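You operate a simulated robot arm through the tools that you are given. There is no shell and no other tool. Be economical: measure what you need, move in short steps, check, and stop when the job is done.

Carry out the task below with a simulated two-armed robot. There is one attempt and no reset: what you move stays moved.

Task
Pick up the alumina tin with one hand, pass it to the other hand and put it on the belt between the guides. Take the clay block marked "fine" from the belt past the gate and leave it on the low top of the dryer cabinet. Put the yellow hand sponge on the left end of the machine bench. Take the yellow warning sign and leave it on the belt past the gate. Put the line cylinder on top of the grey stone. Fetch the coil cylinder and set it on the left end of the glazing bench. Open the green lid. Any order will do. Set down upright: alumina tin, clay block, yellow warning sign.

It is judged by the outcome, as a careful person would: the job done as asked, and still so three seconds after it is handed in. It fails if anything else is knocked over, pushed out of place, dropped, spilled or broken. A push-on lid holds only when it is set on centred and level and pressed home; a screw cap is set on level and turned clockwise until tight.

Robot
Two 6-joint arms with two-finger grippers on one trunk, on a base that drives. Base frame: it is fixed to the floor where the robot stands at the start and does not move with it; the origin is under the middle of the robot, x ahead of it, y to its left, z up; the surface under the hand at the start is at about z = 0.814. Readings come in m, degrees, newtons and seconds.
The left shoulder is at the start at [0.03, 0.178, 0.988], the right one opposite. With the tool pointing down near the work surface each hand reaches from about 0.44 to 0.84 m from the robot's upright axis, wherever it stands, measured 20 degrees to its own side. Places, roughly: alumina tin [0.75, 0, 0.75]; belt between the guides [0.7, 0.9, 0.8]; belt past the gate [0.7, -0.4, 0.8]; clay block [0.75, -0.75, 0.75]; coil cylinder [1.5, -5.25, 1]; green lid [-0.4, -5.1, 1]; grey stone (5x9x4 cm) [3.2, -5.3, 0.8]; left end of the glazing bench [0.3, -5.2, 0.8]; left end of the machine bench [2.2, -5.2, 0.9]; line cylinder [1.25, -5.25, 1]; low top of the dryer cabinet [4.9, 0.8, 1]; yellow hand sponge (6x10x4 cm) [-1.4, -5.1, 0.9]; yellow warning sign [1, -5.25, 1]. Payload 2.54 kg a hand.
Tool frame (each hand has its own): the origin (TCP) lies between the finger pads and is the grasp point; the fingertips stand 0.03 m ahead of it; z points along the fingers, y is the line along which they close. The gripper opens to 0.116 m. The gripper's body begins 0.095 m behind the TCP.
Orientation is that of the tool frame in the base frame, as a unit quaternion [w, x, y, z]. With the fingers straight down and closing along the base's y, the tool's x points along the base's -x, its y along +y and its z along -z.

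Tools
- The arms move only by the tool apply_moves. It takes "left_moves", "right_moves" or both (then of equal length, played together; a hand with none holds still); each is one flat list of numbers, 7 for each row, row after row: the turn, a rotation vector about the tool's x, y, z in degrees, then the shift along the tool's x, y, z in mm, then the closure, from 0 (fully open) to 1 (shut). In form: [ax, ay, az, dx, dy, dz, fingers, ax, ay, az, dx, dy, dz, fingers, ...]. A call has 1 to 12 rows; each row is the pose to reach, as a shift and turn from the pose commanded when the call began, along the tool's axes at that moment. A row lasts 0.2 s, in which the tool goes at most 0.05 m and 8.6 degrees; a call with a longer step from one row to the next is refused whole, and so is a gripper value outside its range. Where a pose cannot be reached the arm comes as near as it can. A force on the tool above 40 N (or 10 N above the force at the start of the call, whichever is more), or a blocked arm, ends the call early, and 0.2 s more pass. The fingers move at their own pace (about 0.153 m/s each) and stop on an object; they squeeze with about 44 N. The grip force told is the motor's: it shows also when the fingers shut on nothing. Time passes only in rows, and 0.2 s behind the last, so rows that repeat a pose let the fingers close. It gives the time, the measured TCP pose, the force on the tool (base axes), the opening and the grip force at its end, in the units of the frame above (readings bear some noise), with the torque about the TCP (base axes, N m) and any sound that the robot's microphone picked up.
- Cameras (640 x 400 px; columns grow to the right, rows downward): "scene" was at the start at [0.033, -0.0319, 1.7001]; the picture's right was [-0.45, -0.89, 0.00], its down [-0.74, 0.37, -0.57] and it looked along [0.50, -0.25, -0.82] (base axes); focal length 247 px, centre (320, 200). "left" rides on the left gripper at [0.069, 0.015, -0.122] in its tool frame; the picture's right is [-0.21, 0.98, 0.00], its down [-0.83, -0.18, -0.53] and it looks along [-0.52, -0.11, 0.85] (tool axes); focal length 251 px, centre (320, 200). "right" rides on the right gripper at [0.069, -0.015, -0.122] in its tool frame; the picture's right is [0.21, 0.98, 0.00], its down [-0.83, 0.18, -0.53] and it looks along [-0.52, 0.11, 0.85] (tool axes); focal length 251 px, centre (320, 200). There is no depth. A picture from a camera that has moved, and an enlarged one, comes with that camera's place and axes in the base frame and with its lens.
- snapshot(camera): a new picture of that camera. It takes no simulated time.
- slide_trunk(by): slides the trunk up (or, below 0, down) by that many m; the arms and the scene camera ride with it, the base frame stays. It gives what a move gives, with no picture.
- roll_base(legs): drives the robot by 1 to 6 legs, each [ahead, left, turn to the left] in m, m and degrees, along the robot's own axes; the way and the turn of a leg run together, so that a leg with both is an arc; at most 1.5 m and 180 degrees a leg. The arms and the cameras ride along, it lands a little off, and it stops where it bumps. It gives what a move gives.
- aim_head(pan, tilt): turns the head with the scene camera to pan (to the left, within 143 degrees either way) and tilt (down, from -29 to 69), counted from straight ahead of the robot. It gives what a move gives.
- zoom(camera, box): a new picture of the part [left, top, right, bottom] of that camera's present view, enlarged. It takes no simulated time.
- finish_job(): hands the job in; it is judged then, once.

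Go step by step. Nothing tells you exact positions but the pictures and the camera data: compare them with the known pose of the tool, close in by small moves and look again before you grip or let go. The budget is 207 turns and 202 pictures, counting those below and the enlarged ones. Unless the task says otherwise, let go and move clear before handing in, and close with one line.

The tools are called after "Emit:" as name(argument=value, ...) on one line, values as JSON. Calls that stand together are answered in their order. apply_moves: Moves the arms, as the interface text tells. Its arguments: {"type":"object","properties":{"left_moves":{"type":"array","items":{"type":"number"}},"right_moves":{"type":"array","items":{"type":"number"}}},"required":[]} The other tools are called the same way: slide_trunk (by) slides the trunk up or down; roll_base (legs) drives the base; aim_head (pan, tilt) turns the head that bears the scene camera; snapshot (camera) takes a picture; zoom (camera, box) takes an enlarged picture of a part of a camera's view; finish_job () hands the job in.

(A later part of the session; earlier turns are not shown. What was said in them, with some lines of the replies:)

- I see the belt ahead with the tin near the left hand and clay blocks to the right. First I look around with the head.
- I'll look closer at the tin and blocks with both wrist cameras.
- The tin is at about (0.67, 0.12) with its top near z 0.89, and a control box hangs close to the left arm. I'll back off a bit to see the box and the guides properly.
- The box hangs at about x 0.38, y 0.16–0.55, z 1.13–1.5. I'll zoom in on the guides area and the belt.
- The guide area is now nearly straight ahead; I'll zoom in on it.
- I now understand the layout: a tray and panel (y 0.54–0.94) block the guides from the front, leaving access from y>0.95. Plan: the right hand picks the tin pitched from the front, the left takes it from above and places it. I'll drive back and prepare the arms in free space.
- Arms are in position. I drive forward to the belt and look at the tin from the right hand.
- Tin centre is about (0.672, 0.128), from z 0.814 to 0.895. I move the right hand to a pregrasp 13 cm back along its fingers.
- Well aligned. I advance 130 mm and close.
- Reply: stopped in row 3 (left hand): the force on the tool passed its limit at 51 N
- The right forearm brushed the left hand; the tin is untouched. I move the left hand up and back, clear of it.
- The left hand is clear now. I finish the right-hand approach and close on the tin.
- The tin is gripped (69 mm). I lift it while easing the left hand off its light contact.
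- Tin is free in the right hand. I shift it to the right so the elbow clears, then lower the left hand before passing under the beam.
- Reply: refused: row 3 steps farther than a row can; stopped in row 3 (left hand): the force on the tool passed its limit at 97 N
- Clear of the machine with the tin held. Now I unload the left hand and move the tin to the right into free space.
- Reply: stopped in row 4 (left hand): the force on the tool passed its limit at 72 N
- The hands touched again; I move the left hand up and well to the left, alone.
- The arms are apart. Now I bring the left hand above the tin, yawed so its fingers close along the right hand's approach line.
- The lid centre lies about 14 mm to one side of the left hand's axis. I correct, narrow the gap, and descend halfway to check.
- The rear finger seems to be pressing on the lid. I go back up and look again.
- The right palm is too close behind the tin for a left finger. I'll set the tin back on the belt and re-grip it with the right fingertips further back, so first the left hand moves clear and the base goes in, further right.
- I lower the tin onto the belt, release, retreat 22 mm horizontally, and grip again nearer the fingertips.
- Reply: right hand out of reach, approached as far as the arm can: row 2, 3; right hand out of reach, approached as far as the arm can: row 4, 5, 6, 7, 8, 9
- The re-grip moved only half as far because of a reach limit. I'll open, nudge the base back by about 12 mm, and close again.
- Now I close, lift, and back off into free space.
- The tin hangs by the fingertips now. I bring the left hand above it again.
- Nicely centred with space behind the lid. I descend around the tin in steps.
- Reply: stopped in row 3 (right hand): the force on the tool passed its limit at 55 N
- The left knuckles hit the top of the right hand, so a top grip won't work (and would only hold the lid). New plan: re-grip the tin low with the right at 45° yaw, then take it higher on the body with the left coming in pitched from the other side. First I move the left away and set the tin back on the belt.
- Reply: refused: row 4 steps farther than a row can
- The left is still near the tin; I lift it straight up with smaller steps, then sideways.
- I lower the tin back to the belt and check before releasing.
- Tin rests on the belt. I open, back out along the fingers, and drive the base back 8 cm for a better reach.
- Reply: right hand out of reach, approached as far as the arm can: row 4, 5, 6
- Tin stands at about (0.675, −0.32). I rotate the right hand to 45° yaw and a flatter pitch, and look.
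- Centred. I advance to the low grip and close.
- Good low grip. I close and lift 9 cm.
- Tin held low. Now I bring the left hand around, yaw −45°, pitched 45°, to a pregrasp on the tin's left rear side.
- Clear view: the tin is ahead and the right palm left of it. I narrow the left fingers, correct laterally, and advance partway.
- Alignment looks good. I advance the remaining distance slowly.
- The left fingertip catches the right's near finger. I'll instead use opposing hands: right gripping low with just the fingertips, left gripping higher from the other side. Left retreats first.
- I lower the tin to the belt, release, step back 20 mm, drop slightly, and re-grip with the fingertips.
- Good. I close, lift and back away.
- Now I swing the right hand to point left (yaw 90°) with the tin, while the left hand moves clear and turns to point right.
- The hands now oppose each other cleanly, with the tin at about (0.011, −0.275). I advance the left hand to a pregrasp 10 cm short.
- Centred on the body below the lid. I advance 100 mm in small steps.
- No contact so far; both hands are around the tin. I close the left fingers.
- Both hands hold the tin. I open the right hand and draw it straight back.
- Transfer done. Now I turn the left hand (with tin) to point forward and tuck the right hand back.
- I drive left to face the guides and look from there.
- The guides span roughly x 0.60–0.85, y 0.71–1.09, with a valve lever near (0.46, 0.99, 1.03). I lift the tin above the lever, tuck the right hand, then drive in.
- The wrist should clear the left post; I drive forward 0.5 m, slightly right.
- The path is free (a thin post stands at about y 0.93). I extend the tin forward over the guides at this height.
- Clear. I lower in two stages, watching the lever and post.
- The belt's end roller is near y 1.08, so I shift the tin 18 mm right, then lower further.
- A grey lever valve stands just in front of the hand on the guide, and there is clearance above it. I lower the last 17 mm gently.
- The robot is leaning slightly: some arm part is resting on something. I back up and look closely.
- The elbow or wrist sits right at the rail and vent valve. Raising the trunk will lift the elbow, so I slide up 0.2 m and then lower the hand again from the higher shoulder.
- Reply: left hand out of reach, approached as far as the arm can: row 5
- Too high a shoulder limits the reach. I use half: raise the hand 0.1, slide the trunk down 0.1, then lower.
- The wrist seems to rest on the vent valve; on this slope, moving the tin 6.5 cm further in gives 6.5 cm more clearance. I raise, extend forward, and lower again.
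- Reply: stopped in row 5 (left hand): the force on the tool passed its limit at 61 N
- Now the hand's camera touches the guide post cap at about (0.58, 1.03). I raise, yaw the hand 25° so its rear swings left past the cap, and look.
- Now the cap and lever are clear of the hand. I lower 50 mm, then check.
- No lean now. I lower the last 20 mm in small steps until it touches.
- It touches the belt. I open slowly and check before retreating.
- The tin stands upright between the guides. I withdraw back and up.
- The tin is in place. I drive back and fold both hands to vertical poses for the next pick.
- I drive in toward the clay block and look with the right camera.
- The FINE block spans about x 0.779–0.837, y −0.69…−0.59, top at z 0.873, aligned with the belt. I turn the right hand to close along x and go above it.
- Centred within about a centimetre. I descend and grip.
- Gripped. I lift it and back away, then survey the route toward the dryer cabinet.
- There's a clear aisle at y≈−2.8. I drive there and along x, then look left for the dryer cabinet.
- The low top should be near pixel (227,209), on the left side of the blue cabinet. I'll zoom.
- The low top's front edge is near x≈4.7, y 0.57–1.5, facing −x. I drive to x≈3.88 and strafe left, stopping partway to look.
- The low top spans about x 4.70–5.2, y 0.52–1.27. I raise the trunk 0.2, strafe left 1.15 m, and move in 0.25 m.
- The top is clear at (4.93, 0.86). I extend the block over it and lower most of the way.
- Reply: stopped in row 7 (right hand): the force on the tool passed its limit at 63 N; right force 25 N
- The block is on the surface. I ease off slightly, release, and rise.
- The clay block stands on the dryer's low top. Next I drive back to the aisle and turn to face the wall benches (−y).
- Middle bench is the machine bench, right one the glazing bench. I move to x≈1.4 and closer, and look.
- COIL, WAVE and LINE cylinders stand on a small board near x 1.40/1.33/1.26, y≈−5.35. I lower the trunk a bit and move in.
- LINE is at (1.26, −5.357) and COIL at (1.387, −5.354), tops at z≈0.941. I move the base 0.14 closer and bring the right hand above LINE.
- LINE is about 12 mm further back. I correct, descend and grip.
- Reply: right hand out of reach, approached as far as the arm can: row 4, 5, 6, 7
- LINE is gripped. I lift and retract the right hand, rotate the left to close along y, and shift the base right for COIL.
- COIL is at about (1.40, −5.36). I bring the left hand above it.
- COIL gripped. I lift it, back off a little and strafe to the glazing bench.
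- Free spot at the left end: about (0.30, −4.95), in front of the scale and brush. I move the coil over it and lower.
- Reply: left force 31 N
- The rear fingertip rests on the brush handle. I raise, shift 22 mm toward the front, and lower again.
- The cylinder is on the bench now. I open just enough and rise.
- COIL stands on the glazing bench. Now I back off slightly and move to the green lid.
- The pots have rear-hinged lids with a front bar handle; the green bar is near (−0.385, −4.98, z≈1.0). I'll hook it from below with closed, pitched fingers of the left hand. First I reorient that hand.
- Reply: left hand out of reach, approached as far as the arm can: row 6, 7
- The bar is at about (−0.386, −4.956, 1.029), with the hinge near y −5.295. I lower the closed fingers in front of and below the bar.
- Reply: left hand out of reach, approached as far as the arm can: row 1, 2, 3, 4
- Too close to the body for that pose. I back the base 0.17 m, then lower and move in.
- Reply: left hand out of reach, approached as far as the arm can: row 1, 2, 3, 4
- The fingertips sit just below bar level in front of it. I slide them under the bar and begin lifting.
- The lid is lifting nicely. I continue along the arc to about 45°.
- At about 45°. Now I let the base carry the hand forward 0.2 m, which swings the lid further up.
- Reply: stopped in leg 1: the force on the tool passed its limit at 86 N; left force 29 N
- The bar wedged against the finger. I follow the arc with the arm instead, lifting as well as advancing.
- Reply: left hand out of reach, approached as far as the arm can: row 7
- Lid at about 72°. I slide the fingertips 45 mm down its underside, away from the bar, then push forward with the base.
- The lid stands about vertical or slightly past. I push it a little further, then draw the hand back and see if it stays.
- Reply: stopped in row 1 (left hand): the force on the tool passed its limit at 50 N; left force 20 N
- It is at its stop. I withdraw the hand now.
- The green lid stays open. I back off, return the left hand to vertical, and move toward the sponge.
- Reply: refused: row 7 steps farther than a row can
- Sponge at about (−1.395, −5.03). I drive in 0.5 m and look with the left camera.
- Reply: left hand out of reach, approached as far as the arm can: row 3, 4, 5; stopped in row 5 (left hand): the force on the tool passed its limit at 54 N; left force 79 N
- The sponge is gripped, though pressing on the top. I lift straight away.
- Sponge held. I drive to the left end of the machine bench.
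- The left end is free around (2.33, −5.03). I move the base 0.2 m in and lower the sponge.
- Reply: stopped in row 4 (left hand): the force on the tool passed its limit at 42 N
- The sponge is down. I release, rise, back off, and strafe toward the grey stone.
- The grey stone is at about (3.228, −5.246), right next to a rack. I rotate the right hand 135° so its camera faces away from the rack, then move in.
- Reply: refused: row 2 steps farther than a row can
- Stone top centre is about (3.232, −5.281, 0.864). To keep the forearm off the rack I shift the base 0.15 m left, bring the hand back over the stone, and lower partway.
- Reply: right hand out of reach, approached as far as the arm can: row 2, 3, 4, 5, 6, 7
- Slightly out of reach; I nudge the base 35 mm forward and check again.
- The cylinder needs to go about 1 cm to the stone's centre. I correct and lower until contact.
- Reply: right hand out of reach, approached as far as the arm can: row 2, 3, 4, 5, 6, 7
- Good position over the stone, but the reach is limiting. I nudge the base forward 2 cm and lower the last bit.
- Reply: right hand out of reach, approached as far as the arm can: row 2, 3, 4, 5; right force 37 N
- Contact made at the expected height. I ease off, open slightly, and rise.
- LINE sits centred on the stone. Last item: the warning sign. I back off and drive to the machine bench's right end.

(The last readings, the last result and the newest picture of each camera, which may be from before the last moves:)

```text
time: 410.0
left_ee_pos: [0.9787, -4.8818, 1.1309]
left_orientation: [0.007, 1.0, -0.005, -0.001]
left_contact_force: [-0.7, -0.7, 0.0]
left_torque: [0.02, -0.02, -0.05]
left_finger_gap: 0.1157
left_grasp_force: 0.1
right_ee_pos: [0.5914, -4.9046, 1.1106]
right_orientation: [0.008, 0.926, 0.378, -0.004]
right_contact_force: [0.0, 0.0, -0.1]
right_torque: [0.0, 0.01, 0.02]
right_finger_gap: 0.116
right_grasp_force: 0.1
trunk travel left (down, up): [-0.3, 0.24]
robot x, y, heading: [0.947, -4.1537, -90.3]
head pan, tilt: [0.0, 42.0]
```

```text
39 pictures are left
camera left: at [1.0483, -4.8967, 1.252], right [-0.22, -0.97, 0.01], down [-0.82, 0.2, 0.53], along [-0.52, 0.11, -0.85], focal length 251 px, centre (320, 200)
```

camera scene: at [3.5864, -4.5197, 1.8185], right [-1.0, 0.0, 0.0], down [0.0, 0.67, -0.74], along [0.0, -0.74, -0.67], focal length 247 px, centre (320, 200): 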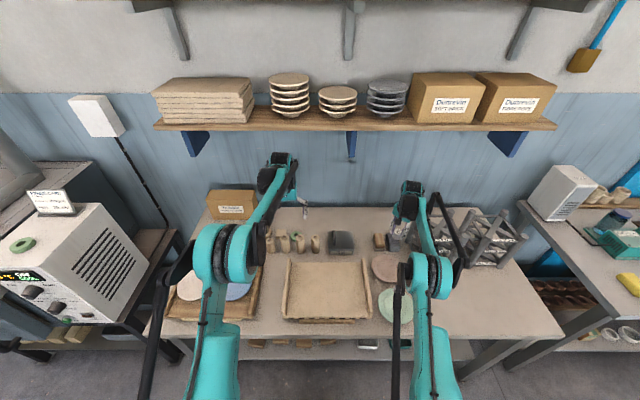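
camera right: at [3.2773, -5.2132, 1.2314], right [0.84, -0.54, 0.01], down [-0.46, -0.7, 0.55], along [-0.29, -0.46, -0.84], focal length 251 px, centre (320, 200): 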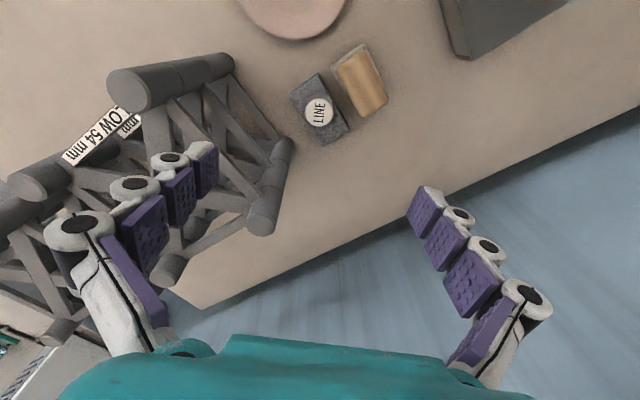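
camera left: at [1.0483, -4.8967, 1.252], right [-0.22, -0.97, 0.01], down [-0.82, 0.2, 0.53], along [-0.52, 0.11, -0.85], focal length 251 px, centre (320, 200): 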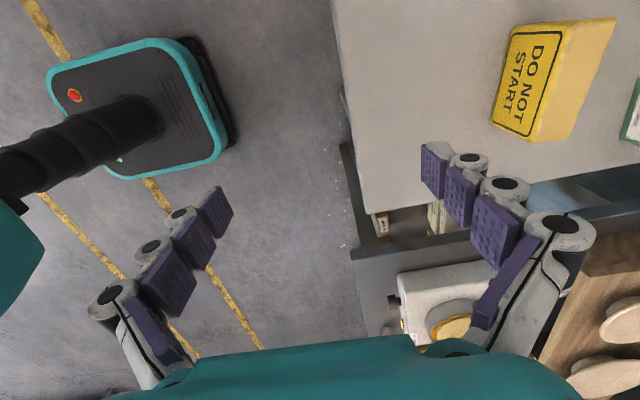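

The sign is a low wedge (about x 0.894–1.007, y −5.125…−5.22, top z 0.934), so I'll grip it front-to-back. I move in.

Emit:
roll_base(legs=[[0.33, -0.08, 0.3]])

Emit:
snapshot(camera="left")

```text
time: 412.2
left_ee_pos: [0.901, -5.2105, 1.1313]
left_orientation: [0.005, 1.0, -0.002, -0.002]
left_contact_force: [0.0, -1.0, 0.5]
left_torque: [0.03, 0.0, 0.01]
left_finger_gap: 0.1162
left_grasp_force: 0.1
right_ee_pos: [0.5137, -5.233, 1.1102]
right_orientation: [0.007, 0.925, 0.379, -0.004]
right_contact_force: [0.2, -0.4, -0.4]
right_torque: [0.03, 0.02, 0.0]
right_finger_gap: 0.1161
right_grasp_force: 0.0
trunk travel left (down, up): [-0.3, 0.24]
robot x, y, heading: [0.8664, -4.4841, -90.2]
head pan, tilt: [0.0, 42.0]
```

```text
38 pictures are left
camera left: at [0.9703, -5.2233, 1.2517], right [-0.22, -0.98, 0.01], down [-0.82, 0.19, 0.53], along [-0.52, 0.11, -0.84], focal length 251 px, centre (320, 200)
```

left: 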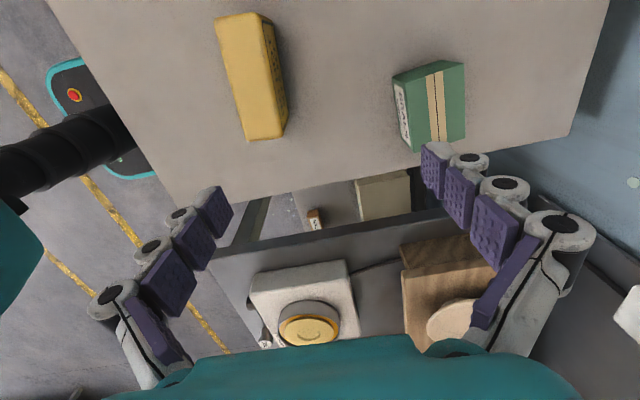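

From above it's a simple upright box: y −5.125…−5.17, x 0.893–1.008, top z≈0.96. I position the left hand over it and descend.

Emit:
apply_moves(left_moves=[0, 0, 0, 16, -21, 10, 0, 0, 0, 0, 33, -42, 20, 0, 0, 0, 0, 49, -63, 30, 0, 0, 0, 0, 49, -63, 70, 0.1, 0, 0, 0, 49, -63, 100, 0.2])

Emit:
snapshot(camera="left")

```text
time: 413.4
left_ee_pos: [0.9507, -5.1467, 1.029]
left_orientation: [0.007, 1.0, -0.002, -0.001]
left_contact_force: [-0.3, -0.5, -0.6]
left_torque: [-0.03, 0.04, 0.05]
left_finger_gap: 0.0928
left_grasp_force: 0.0
right_ee_pos: [0.5146, -5.2336, 1.1106]
right_orientation: [0.009, 0.925, 0.379, -0.004]
right_contact_force: [0.8, 0.9, -0.4]
right_torque: [0.01, 0.03, -0.04]
right_finger_gap: 0.1161
right_grasp_force: 0.0
trunk travel left (down, up): [-0.3, 0.24]
robot x, y, heading: [0.8679, -4.4796, -90.2]
head pan, tilt: [0.0, 42.0]
```

```text
37 pictures are left
camera left: at [1.0202, -5.16, 1.1505], right [-0.22, -0.98, 0.01], down [-0.82, 0.19, 0.53], along [-0.52, 0.11, -0.84], focal length 251 px, centre (320, 200)
```

left: 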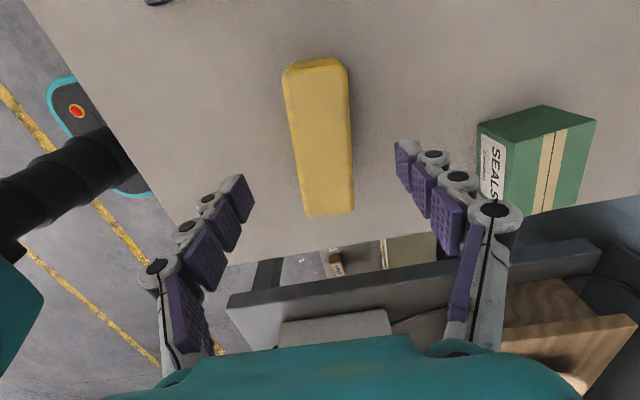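

Emit:
apply_moves(left_moves=[0, 0, 0, -2, 0, 40, 0.2, 0, 0, 0, -2, 0, 80, 0.2, 0, 0, 0, -2, 0, 100, 0.2, 0, 0, 0, -2, 0, 104, 0.2, 0, 0, 0, -2, 0, 104, 0.6, 0, 0, 0, -2, 0, 104, 1, 0, 0, 0, -2, 0, 104, 1, 0, 0, 0, -2, 0, 64, 1, 0, 0, 0, -2, 0, 24, 1])

Emit:
snapshot(camera="left")

```text
time: 415.4
left_ee_pos: [0.9468, -5.1457, 1.0064]
left_orientation: [0.006, 1.0, -0.002, -0.001]
left_contact_force: [1.2, 0.0, -2.2]
left_torque: [0.01, 0.03, 0.0]
left_finger_gap: 0.0443
left_grasp_force: 44.4
right_ee_pos: [0.5141, -5.2332, 1.1116]
right_orientation: [0.008, 0.925, 0.38, -0.003]
right_contact_force: [-0.9, 0.6, 0.0]
right_torque: [0.0, 0.04, 0.0]
right_finger_gap: 0.1157
right_grasp_force: 0.1
trunk travel left (down, up): [-0.3, 0.24]
robot x, y, heading: [0.8677, -4.4767, -90.4]
head pan, tilt: [0.0, 42.0]
```

```text
36 pictures are left
camera left: at [1.0173, -5.1595, 1.1269], right [-0.22, -0.98, 0.01], down [-0.82, 0.19, 0.53], along [-0.52, 0.11, -0.84], focal length 251 px, centre (320, 200)
```

left: 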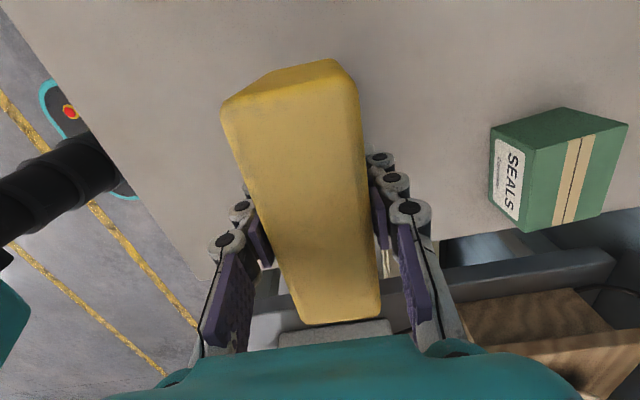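

Sign gripped. I lift it, and drive back around to the belt: back, right, turn to heading 0, then left along the machine.

Emit:
apply_moves(left_moves=[0, 0, 0, 0, 0, -45, 1, 0, 0, 0, 0, 0, -90, 1, 0, 0, 0, 0, 0, -125, 1])

Emit:
roll_base(legs=[[-1.3, 0, 0], [0, -1.5, 0], [0, 0, 90.4], [0, 1.5, 0], [0, 1.2, 0]])

Emit:
slide_trunk(by=-0.1)

Emit:
aim_head(pan=0, tilt=40)

Emit:
snapshot(camera="scene")

```text
time: 416.2
left_ee_pos: [0.9482, -5.1468, 1.132]
left_orientation: [0.006, 1.0, -0.002, -0.002]
left_contact_force: [-0.2, -0.4, -1.8]
left_torque: [0.01, 0.0, 0.01]
left_finger_gap: 0.0439
left_grasp_force: 44.1
right_ee_pos: [0.5124, -5.2334, 1.1118]
right_orientation: [0.008, 0.925, 0.379, -0.003]
right_contact_force: [0.6, 0.1, -0.9]
right_torque: [-0.02, 0.0, -0.01]
right_finger_gap: 0.1161
right_grasp_force: 0.0
trunk travel left (down, up): [-0.3, 0.24]
robot x, y, heading: [0.864, -4.4795, -90.2]
head pan, tilt: [0.0, 42.0]
```

```text
time: 446.4
left_ee_pos: [-0.0278, -0.3825, 1.13]
left_orientation: [0.005, 0.7, 0.714, 0.004]
left_contact_force: [-0.1, -0.3, -1.5]
left_torque: [-0.04, 0.0, 0.05]
left_finger_gap: 0.0439
left_grasp_force: 44.1
right_ee_pos: [0.0701, -0.8163, 1.1112]
right_orientation: [0.008, 0.376, 0.927, 0.003]
right_contact_force: [0.3, -0.1, -0.8]
right_torque: [0.0, 0.0, 0.02]
right_finger_gap: 0.1159
right_grasp_force: 0.1
trunk travel left (down, up): [-0.3, 0.24]
robot x, y, heading: [-0.6932, -0.4792, 1.4]
head pan, tilt: [0.0, 42.0]
```

```text
time: 447.7
left_ee_pos: [-0.027, -0.381, 1.031]
left_orientation: [0.006, 0.7, 0.714, 0.004]
left_contact_force: [0.1, 0.4, -2.7]
left_torque: [0.02, -0.03, -0.01]
left_finger_gap: 0.0438
left_grasp_force: 43.9
right_ee_pos: [0.0703, -0.8147, 1.0117]
right_orientation: [0.007, 0.375, 0.927, 0.003]
right_contact_force: [-0.8, 0.4, -0.7]
right_torque: [0.03, 0.02, -0.01]
right_finger_gap: 0.116
right_grasp_force: 0.1
trunk travel left (down, up): [-0.2, 0.34]
robot x, y, heading: [-0.6893, -0.4775, 1.3]
head pan, tilt: [0.0, 42.0]
```

```text
time: 448.4
left_ee_pos: [-0.0272, -0.3812, 1.0301]
left_orientation: [0.006, 0.7, 0.714, 0.003]
left_contact_force: [-0.2, -0.1, -2.0]
left_torque: [0.01, -0.03, 0.01]
left_finger_gap: 0.0439
left_grasp_force: 43.8
right_ee_pos: [0.0704, -0.8142, 1.0116]
right_orientation: [0.007, 0.375, 0.927, 0.004]
right_contact_force: [-0.6, -0.1, -0.2]
right_torque: [-0.04, -0.03, 0.0]
right_finger_gap: 0.1158
right_grasp_force: 0.0
trunk travel left (down, up): [-0.2, 0.34]
robot x, y, heading: [-0.6889, -0.4789, 1.3]
head pan, tilt: [0.0, 40.0]
```

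```text
35 pictures are left
camera scene: at [-0.6362, -0.476, 1.7214], right [0.02, -1.0, 0.0], down [-0.64, -0.01, -0.77], along [0.77, 0.02, -0.64], focal length 247 px, centre (320, 200)
```

scene: 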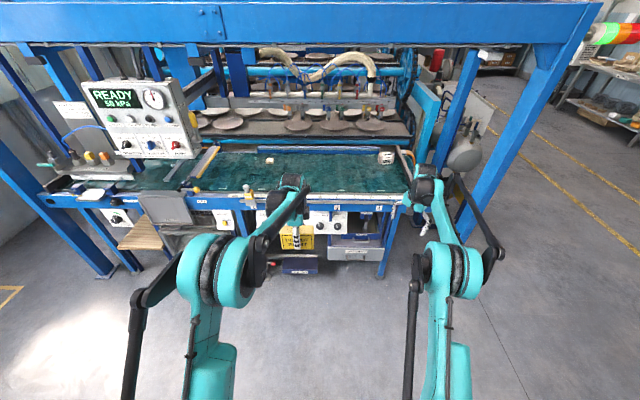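

Path is clear. I drive in so the sign is over the belt near (0.71, −0.4).

Emit:
roll_base(legs=[[0.73, 0, -1.3]])

Emit:
snapshot(camera="left")

Emit:
snapshot(camera="scene")

```text
time: 452.3
left_ee_pos: [0.7073, -0.3965, 1.0307]
left_orientation: [0.005, 0.711, 0.703, 0.003]
left_contact_force: [-0.4, -0.3, -2.2]
left_torque: [0.0, 0.04, 0.01]
left_finger_gap: 0.0437
left_grasp_force: 43.3
right_ee_pos: [0.7917, -0.8318, 1.0112]
right_orientation: [0.008, 0.389, 0.921, 0.004]
right_contact_force: [0.1, 0.1, 0.5]
right_torque: [-0.04, 0.01, 0.0]
right_finger_gap: 0.1161
right_grasp_force: 0.0
trunk travel left (down, up): [-0.2, 0.34]
robot x, y, heading: [0.0398, -0.4769, -0.5]
head pan, tilt: [0.0, 40.0]
```

```text
34 pictures are left
camera left: at [0.7227, -0.3274, 1.1513], right [0.97, -0.22, 0.01], down [-0.2, -0.82, 0.53], along [-0.11, -0.52, -0.84], focal length 251 px, centre (320, 200)
```

left: 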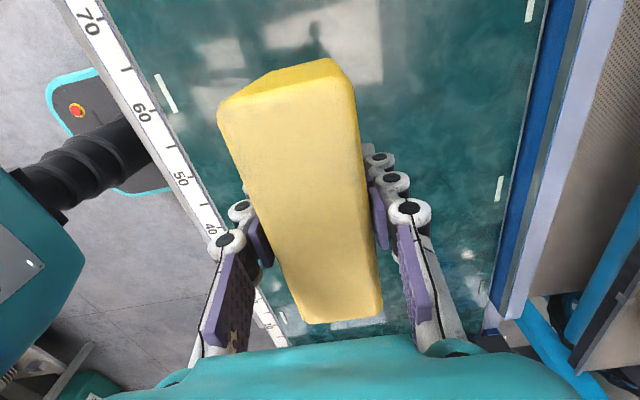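

```text
33 pictures are left
camera scene: at [0.0965, -0.4731, 1.7214], right [-0.01, -1.0, 0.0], down [-0.64, 0.01, -0.77], along [0.77, -0.01, -0.64], focal length 247 px, centre (320, 200)
```

scene: 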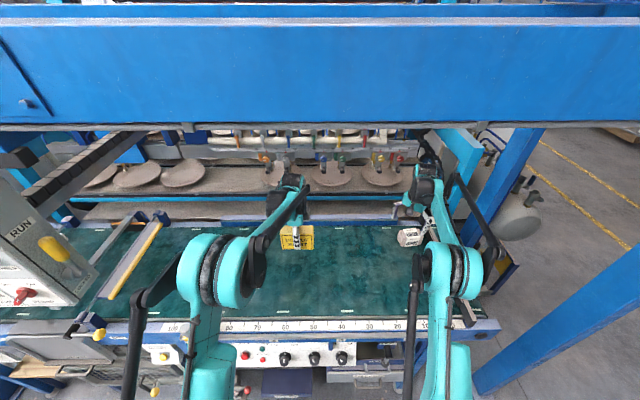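

The spot is clear. I lower the sign to the belt.

Emit:
apply_moves(left_moves=[0, 0, 0, 0, 0, 45, 1, 0, 0, 0, 0, 0, 90, 1, 0, 0, 0, 0, 0, 130, 1, 0, 0, 0, 0, 0, 155, 1, 0, 0, 0, 0, 0, 163, 1, 0, 0, 0, 0, 0, 168, 1, 0, 0, 0, 0, 0, 171, 1])

Emit:
snapshot(camera="left")

```text
time: 453.9
left_ee_pos: [0.7095, -0.3989, 0.8664]
left_orientation: [0.006, 0.711, 0.703, 0.004]
left_contact_force: [-1.5, -0.2, 23.5]
left_torque: [-0.1, 0.41, 0.04]
left_finger_gap: 0.0441
left_grasp_force: 44.3
right_ee_pos: [0.7904, -0.8324, 1.012]
right_orientation: [0.009, 0.39, 0.921, 0.003]
right_contact_force: [0.5, 0.2, 0.1]
right_torque: [0.02, -0.03, -0.01]
right_finger_gap: 0.116
right_grasp_force: 0.1
trunk travel left (down, up): [-0.2, 0.34]
robot x, y, heading: [0.0452, -0.4734, -0.5]
head pan, tilt: [0.0, 40.0]
stopped in row 7 (left hand): the force on the tool passed its limit at 46 N (the readings are from after the stop); the commanded pose is now the measured one
```

```text
32 pictures are left
camera left: at [0.7239, -0.3284, 0.9868], right [0.97, -0.22, 0.02], down [-0.2, -0.82, 0.53], along [-0.11, -0.52, -0.85], focal length 251 px, centre (320, 200)
```

left: 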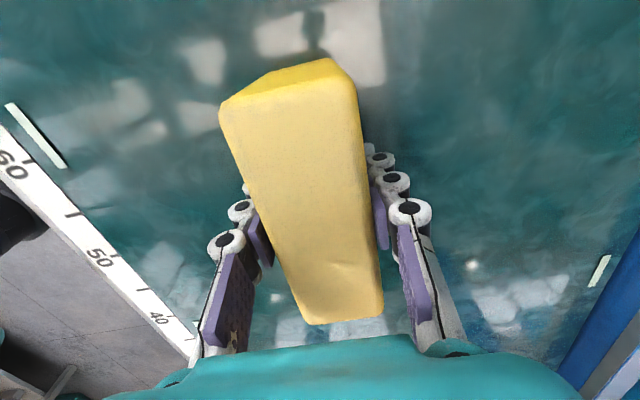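

It is on the belt. I ease off, release and rise.

Emit:
apply_moves(left_moves=[0, 0, 0, 0, 0, -2, 1, 0, 0, 0, 0, 0, -2, 0.7, 0, 0, 0, 0, 0, -2, 0.4, 0, 0, 0, 0, 0, -2, 0.3, 0, 0, 0, 0, 0, -35, 0.3, 0, 0, 0, 0, 0, -80, 0.3, 0, 0, 0, 0, 0, -125, 0.2, 0, 0, 0, 0, 0, -170, 0.1, 0, 0, 0, 0, 0, -200, 0])

Emit:
roll_base(legs=[[-0.6, 0, 0]])

Emit:
snapshot(camera="scene")

Emit:
zoom(camera="scene", box=[40, 100, 280, 250])

```text
time: 455.9
left_ee_pos: [0.709, -0.3986, 1.0641]
left_orientation: [0.008, 0.711, 0.703, 0.004]
left_contact_force: [-0.3, 0.1, -0.2]
left_torque: [-0.02, -0.01, 0.0]
left_finger_gap: 0.1161
left_grasp_force: 0.1
right_ee_pos: [0.7909, -0.8322, 1.0113]
right_orientation: [0.008, 0.39, 0.921, 0.003]
right_contact_force: [-0.7, 0.2, 0.6]
right_torque: [0.0, 0.0, -0.03]
right_finger_gap: 0.1161
right_grasp_force: 0.1
trunk travel left (down, up): [-0.2, 0.34]
robot x, y, heading: [0.0406, -0.4723, -0.5]
head pan, tilt: [0.0, 40.0]
```

```text
time: 459.3
left_ee_pos: [0.1037, -0.3932, 1.0645]
left_orientation: [0.007, 0.711, 0.703, 0.005]
left_contact_force: [-0.1, 0.5, -0.1]
left_torque: [-0.01, 0.03, 0.03]
left_finger_gap: 0.1161
left_grasp_force: 0.1
right_ee_pos: [0.185, -0.8297, 1.0116]
right_orientation: [0.007, 0.39, 0.921, 0.003]
right_contact_force: [-0.6, -0.2, -0.4]
right_torque: [-0.01, -0.05, 0.01]
right_finger_gap: 0.1159
right_grasp_force: 0.1
trunk travel left (down, up): [-0.2, 0.34]
robot x, y, heading: [-0.5656, -0.4688, -0.7]
head pan, tilt: [0.0, 40.0]
```

```text
31 pictures are left
camera scene: at [-0.5098, -0.4672, 1.7215], right [-0.01, -1.0, 0.0], down [-0.64, 0.01, -0.77], along [0.77, -0.01, -0.64], focal length 247 px, centre (320, 200)
```

scene: 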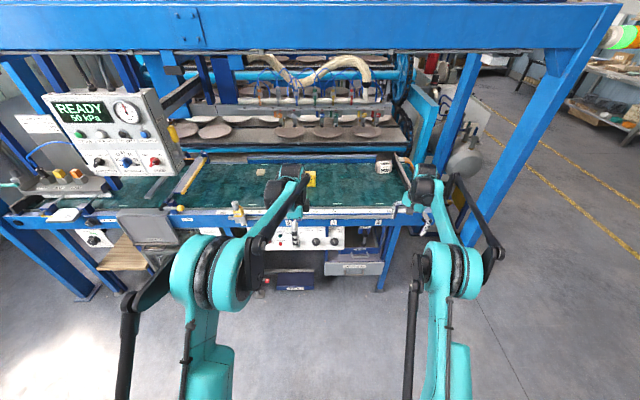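

```text
2.67 times, centred on (160, 175) of scene
camera zoom: at [-0.5098, -0.4672, 1.7215], right [-0.01, -1.0, 0.0], down [-0.64, 0.01, -0.77], along [0.77, -0.01, -0.64], focal length 659 px, centre (747, 267)
```

zoom: 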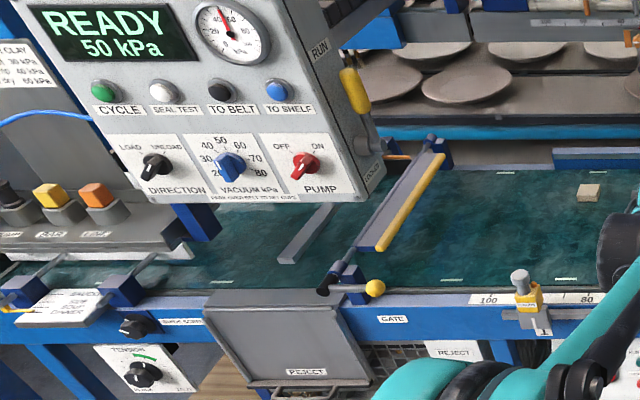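

Emit:
zoom(camera="scene", box=[240, 140, 420, 252])

Emit:
snapshot(camera="left")

```text
3.56 times, centred on (330, 196) of scene
camera zoom: at [-0.5098, -0.4672, 1.7215], right [-0.01, -1.0, 0.0], down [-0.64, 0.01, -0.77], along [0.77, -0.01, -0.64], focal length 878 px, centre (284, 214)
```

zoom: 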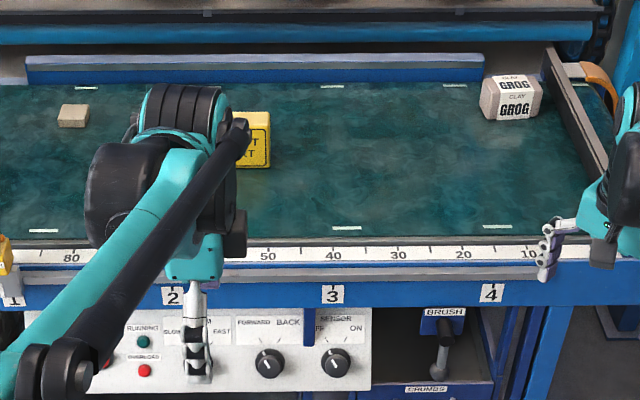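

```text
28 pictures are left
camera left: at [0.1184, -0.3238, 1.1853], right [0.97, -0.23, 0.02], down [-0.2, -0.82, 0.53], along [-0.11, -0.52, -0.85], focal length 251 px, centre (320, 200)
```

left: 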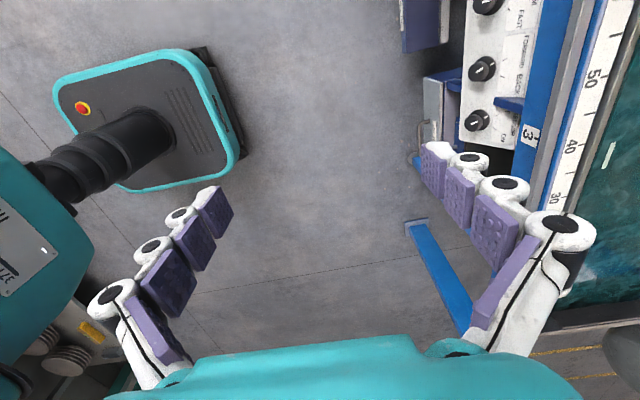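

The sign stands upright on the belt. One last check on the tin by looking left from further along.

Emit:
roll_base(legs=[[0, 1.2, 0]])

Emit:
aim_head(pan=20, tilt=30)

Emit:
snapshot(camera="scene")

```text
time: 465.3
left_ee_pos: [0.1157, 0.8049, 1.0644]
left_orientation: [0.007, 0.709, 0.705, 0.004]
left_contact_force: [0.4, 0.2, -0.1]
left_torque: [-0.01, 0.0, -0.02]
left_finger_gap: 0.1162
left_grasp_force: 0.1
right_ee_pos: [0.1995, 0.3702, 1.0113]
right_orientation: [0.007, 0.389, 0.921, 0.003]
right_contact_force: [-0.4, 0.0, 0.2]
right_torque: [-0.03, 0.0, -0.02]
right_finger_gap: 0.116
right_grasp_force: 0.0
trunk travel left (down, up): [-0.2, 0.34]
robot x, y, heading: [-0.5507, 0.7274, -0.4]
head pan, tilt: [0.0, 40.0]
```

```text
time: 466.2
left_ee_pos: [0.1146, 0.8042, 1.0632]
left_orientation: [0.007, 0.71, 0.704, 0.004]
left_contact_force: [0.4, 0.1, 0.0]
left_torque: [0.0, 0.0, -0.01]
left_finger_gap: 0.1161
left_grasp_force: 0.0
right_ee_pos: [0.1996, 0.3695, 1.0114]
right_orientation: [0.008, 0.389, 0.921, 0.004]
right_contact_force: [-0.9, -0.4, -0.7]
right_torque: [0.02, -0.02, -0.05]
right_finger_gap: 0.1161
right_grasp_force: 0.0
trunk travel left (down, up): [-0.2, 0.34]
robot x, y, heading: [-0.5539, 0.7299, -0.5]
head pan, tilt: [20.0, 30.0]
```

```text
27 pictures are left
camera scene: at [-0.4981, 0.7583, 1.7367], right [0.34, -0.94, 0.0], down [-0.47, -0.17, -0.87], along [0.82, 0.29, -0.5], focal length 247 px, centre (320, 200)
```

scene: 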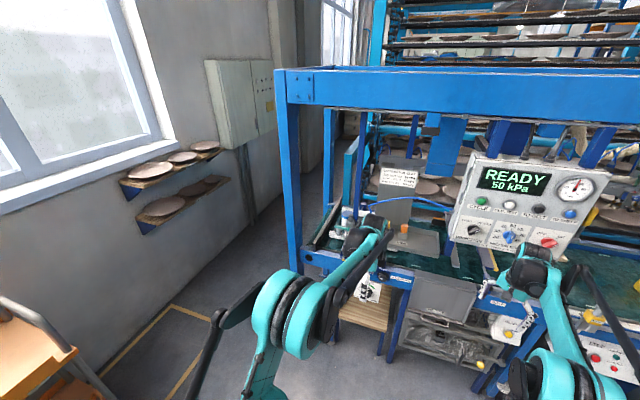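

The tin's blue lid shows in place between the guides, every item has been set down, and both hands are clear, so I hand in.

Emit:
finish_job()

```text
The job is handed in.
```

I've handed in the job with all seven parts done: the tin, clay block, sponge, warning sign and both cylinders are in their places, and the green lid is open.
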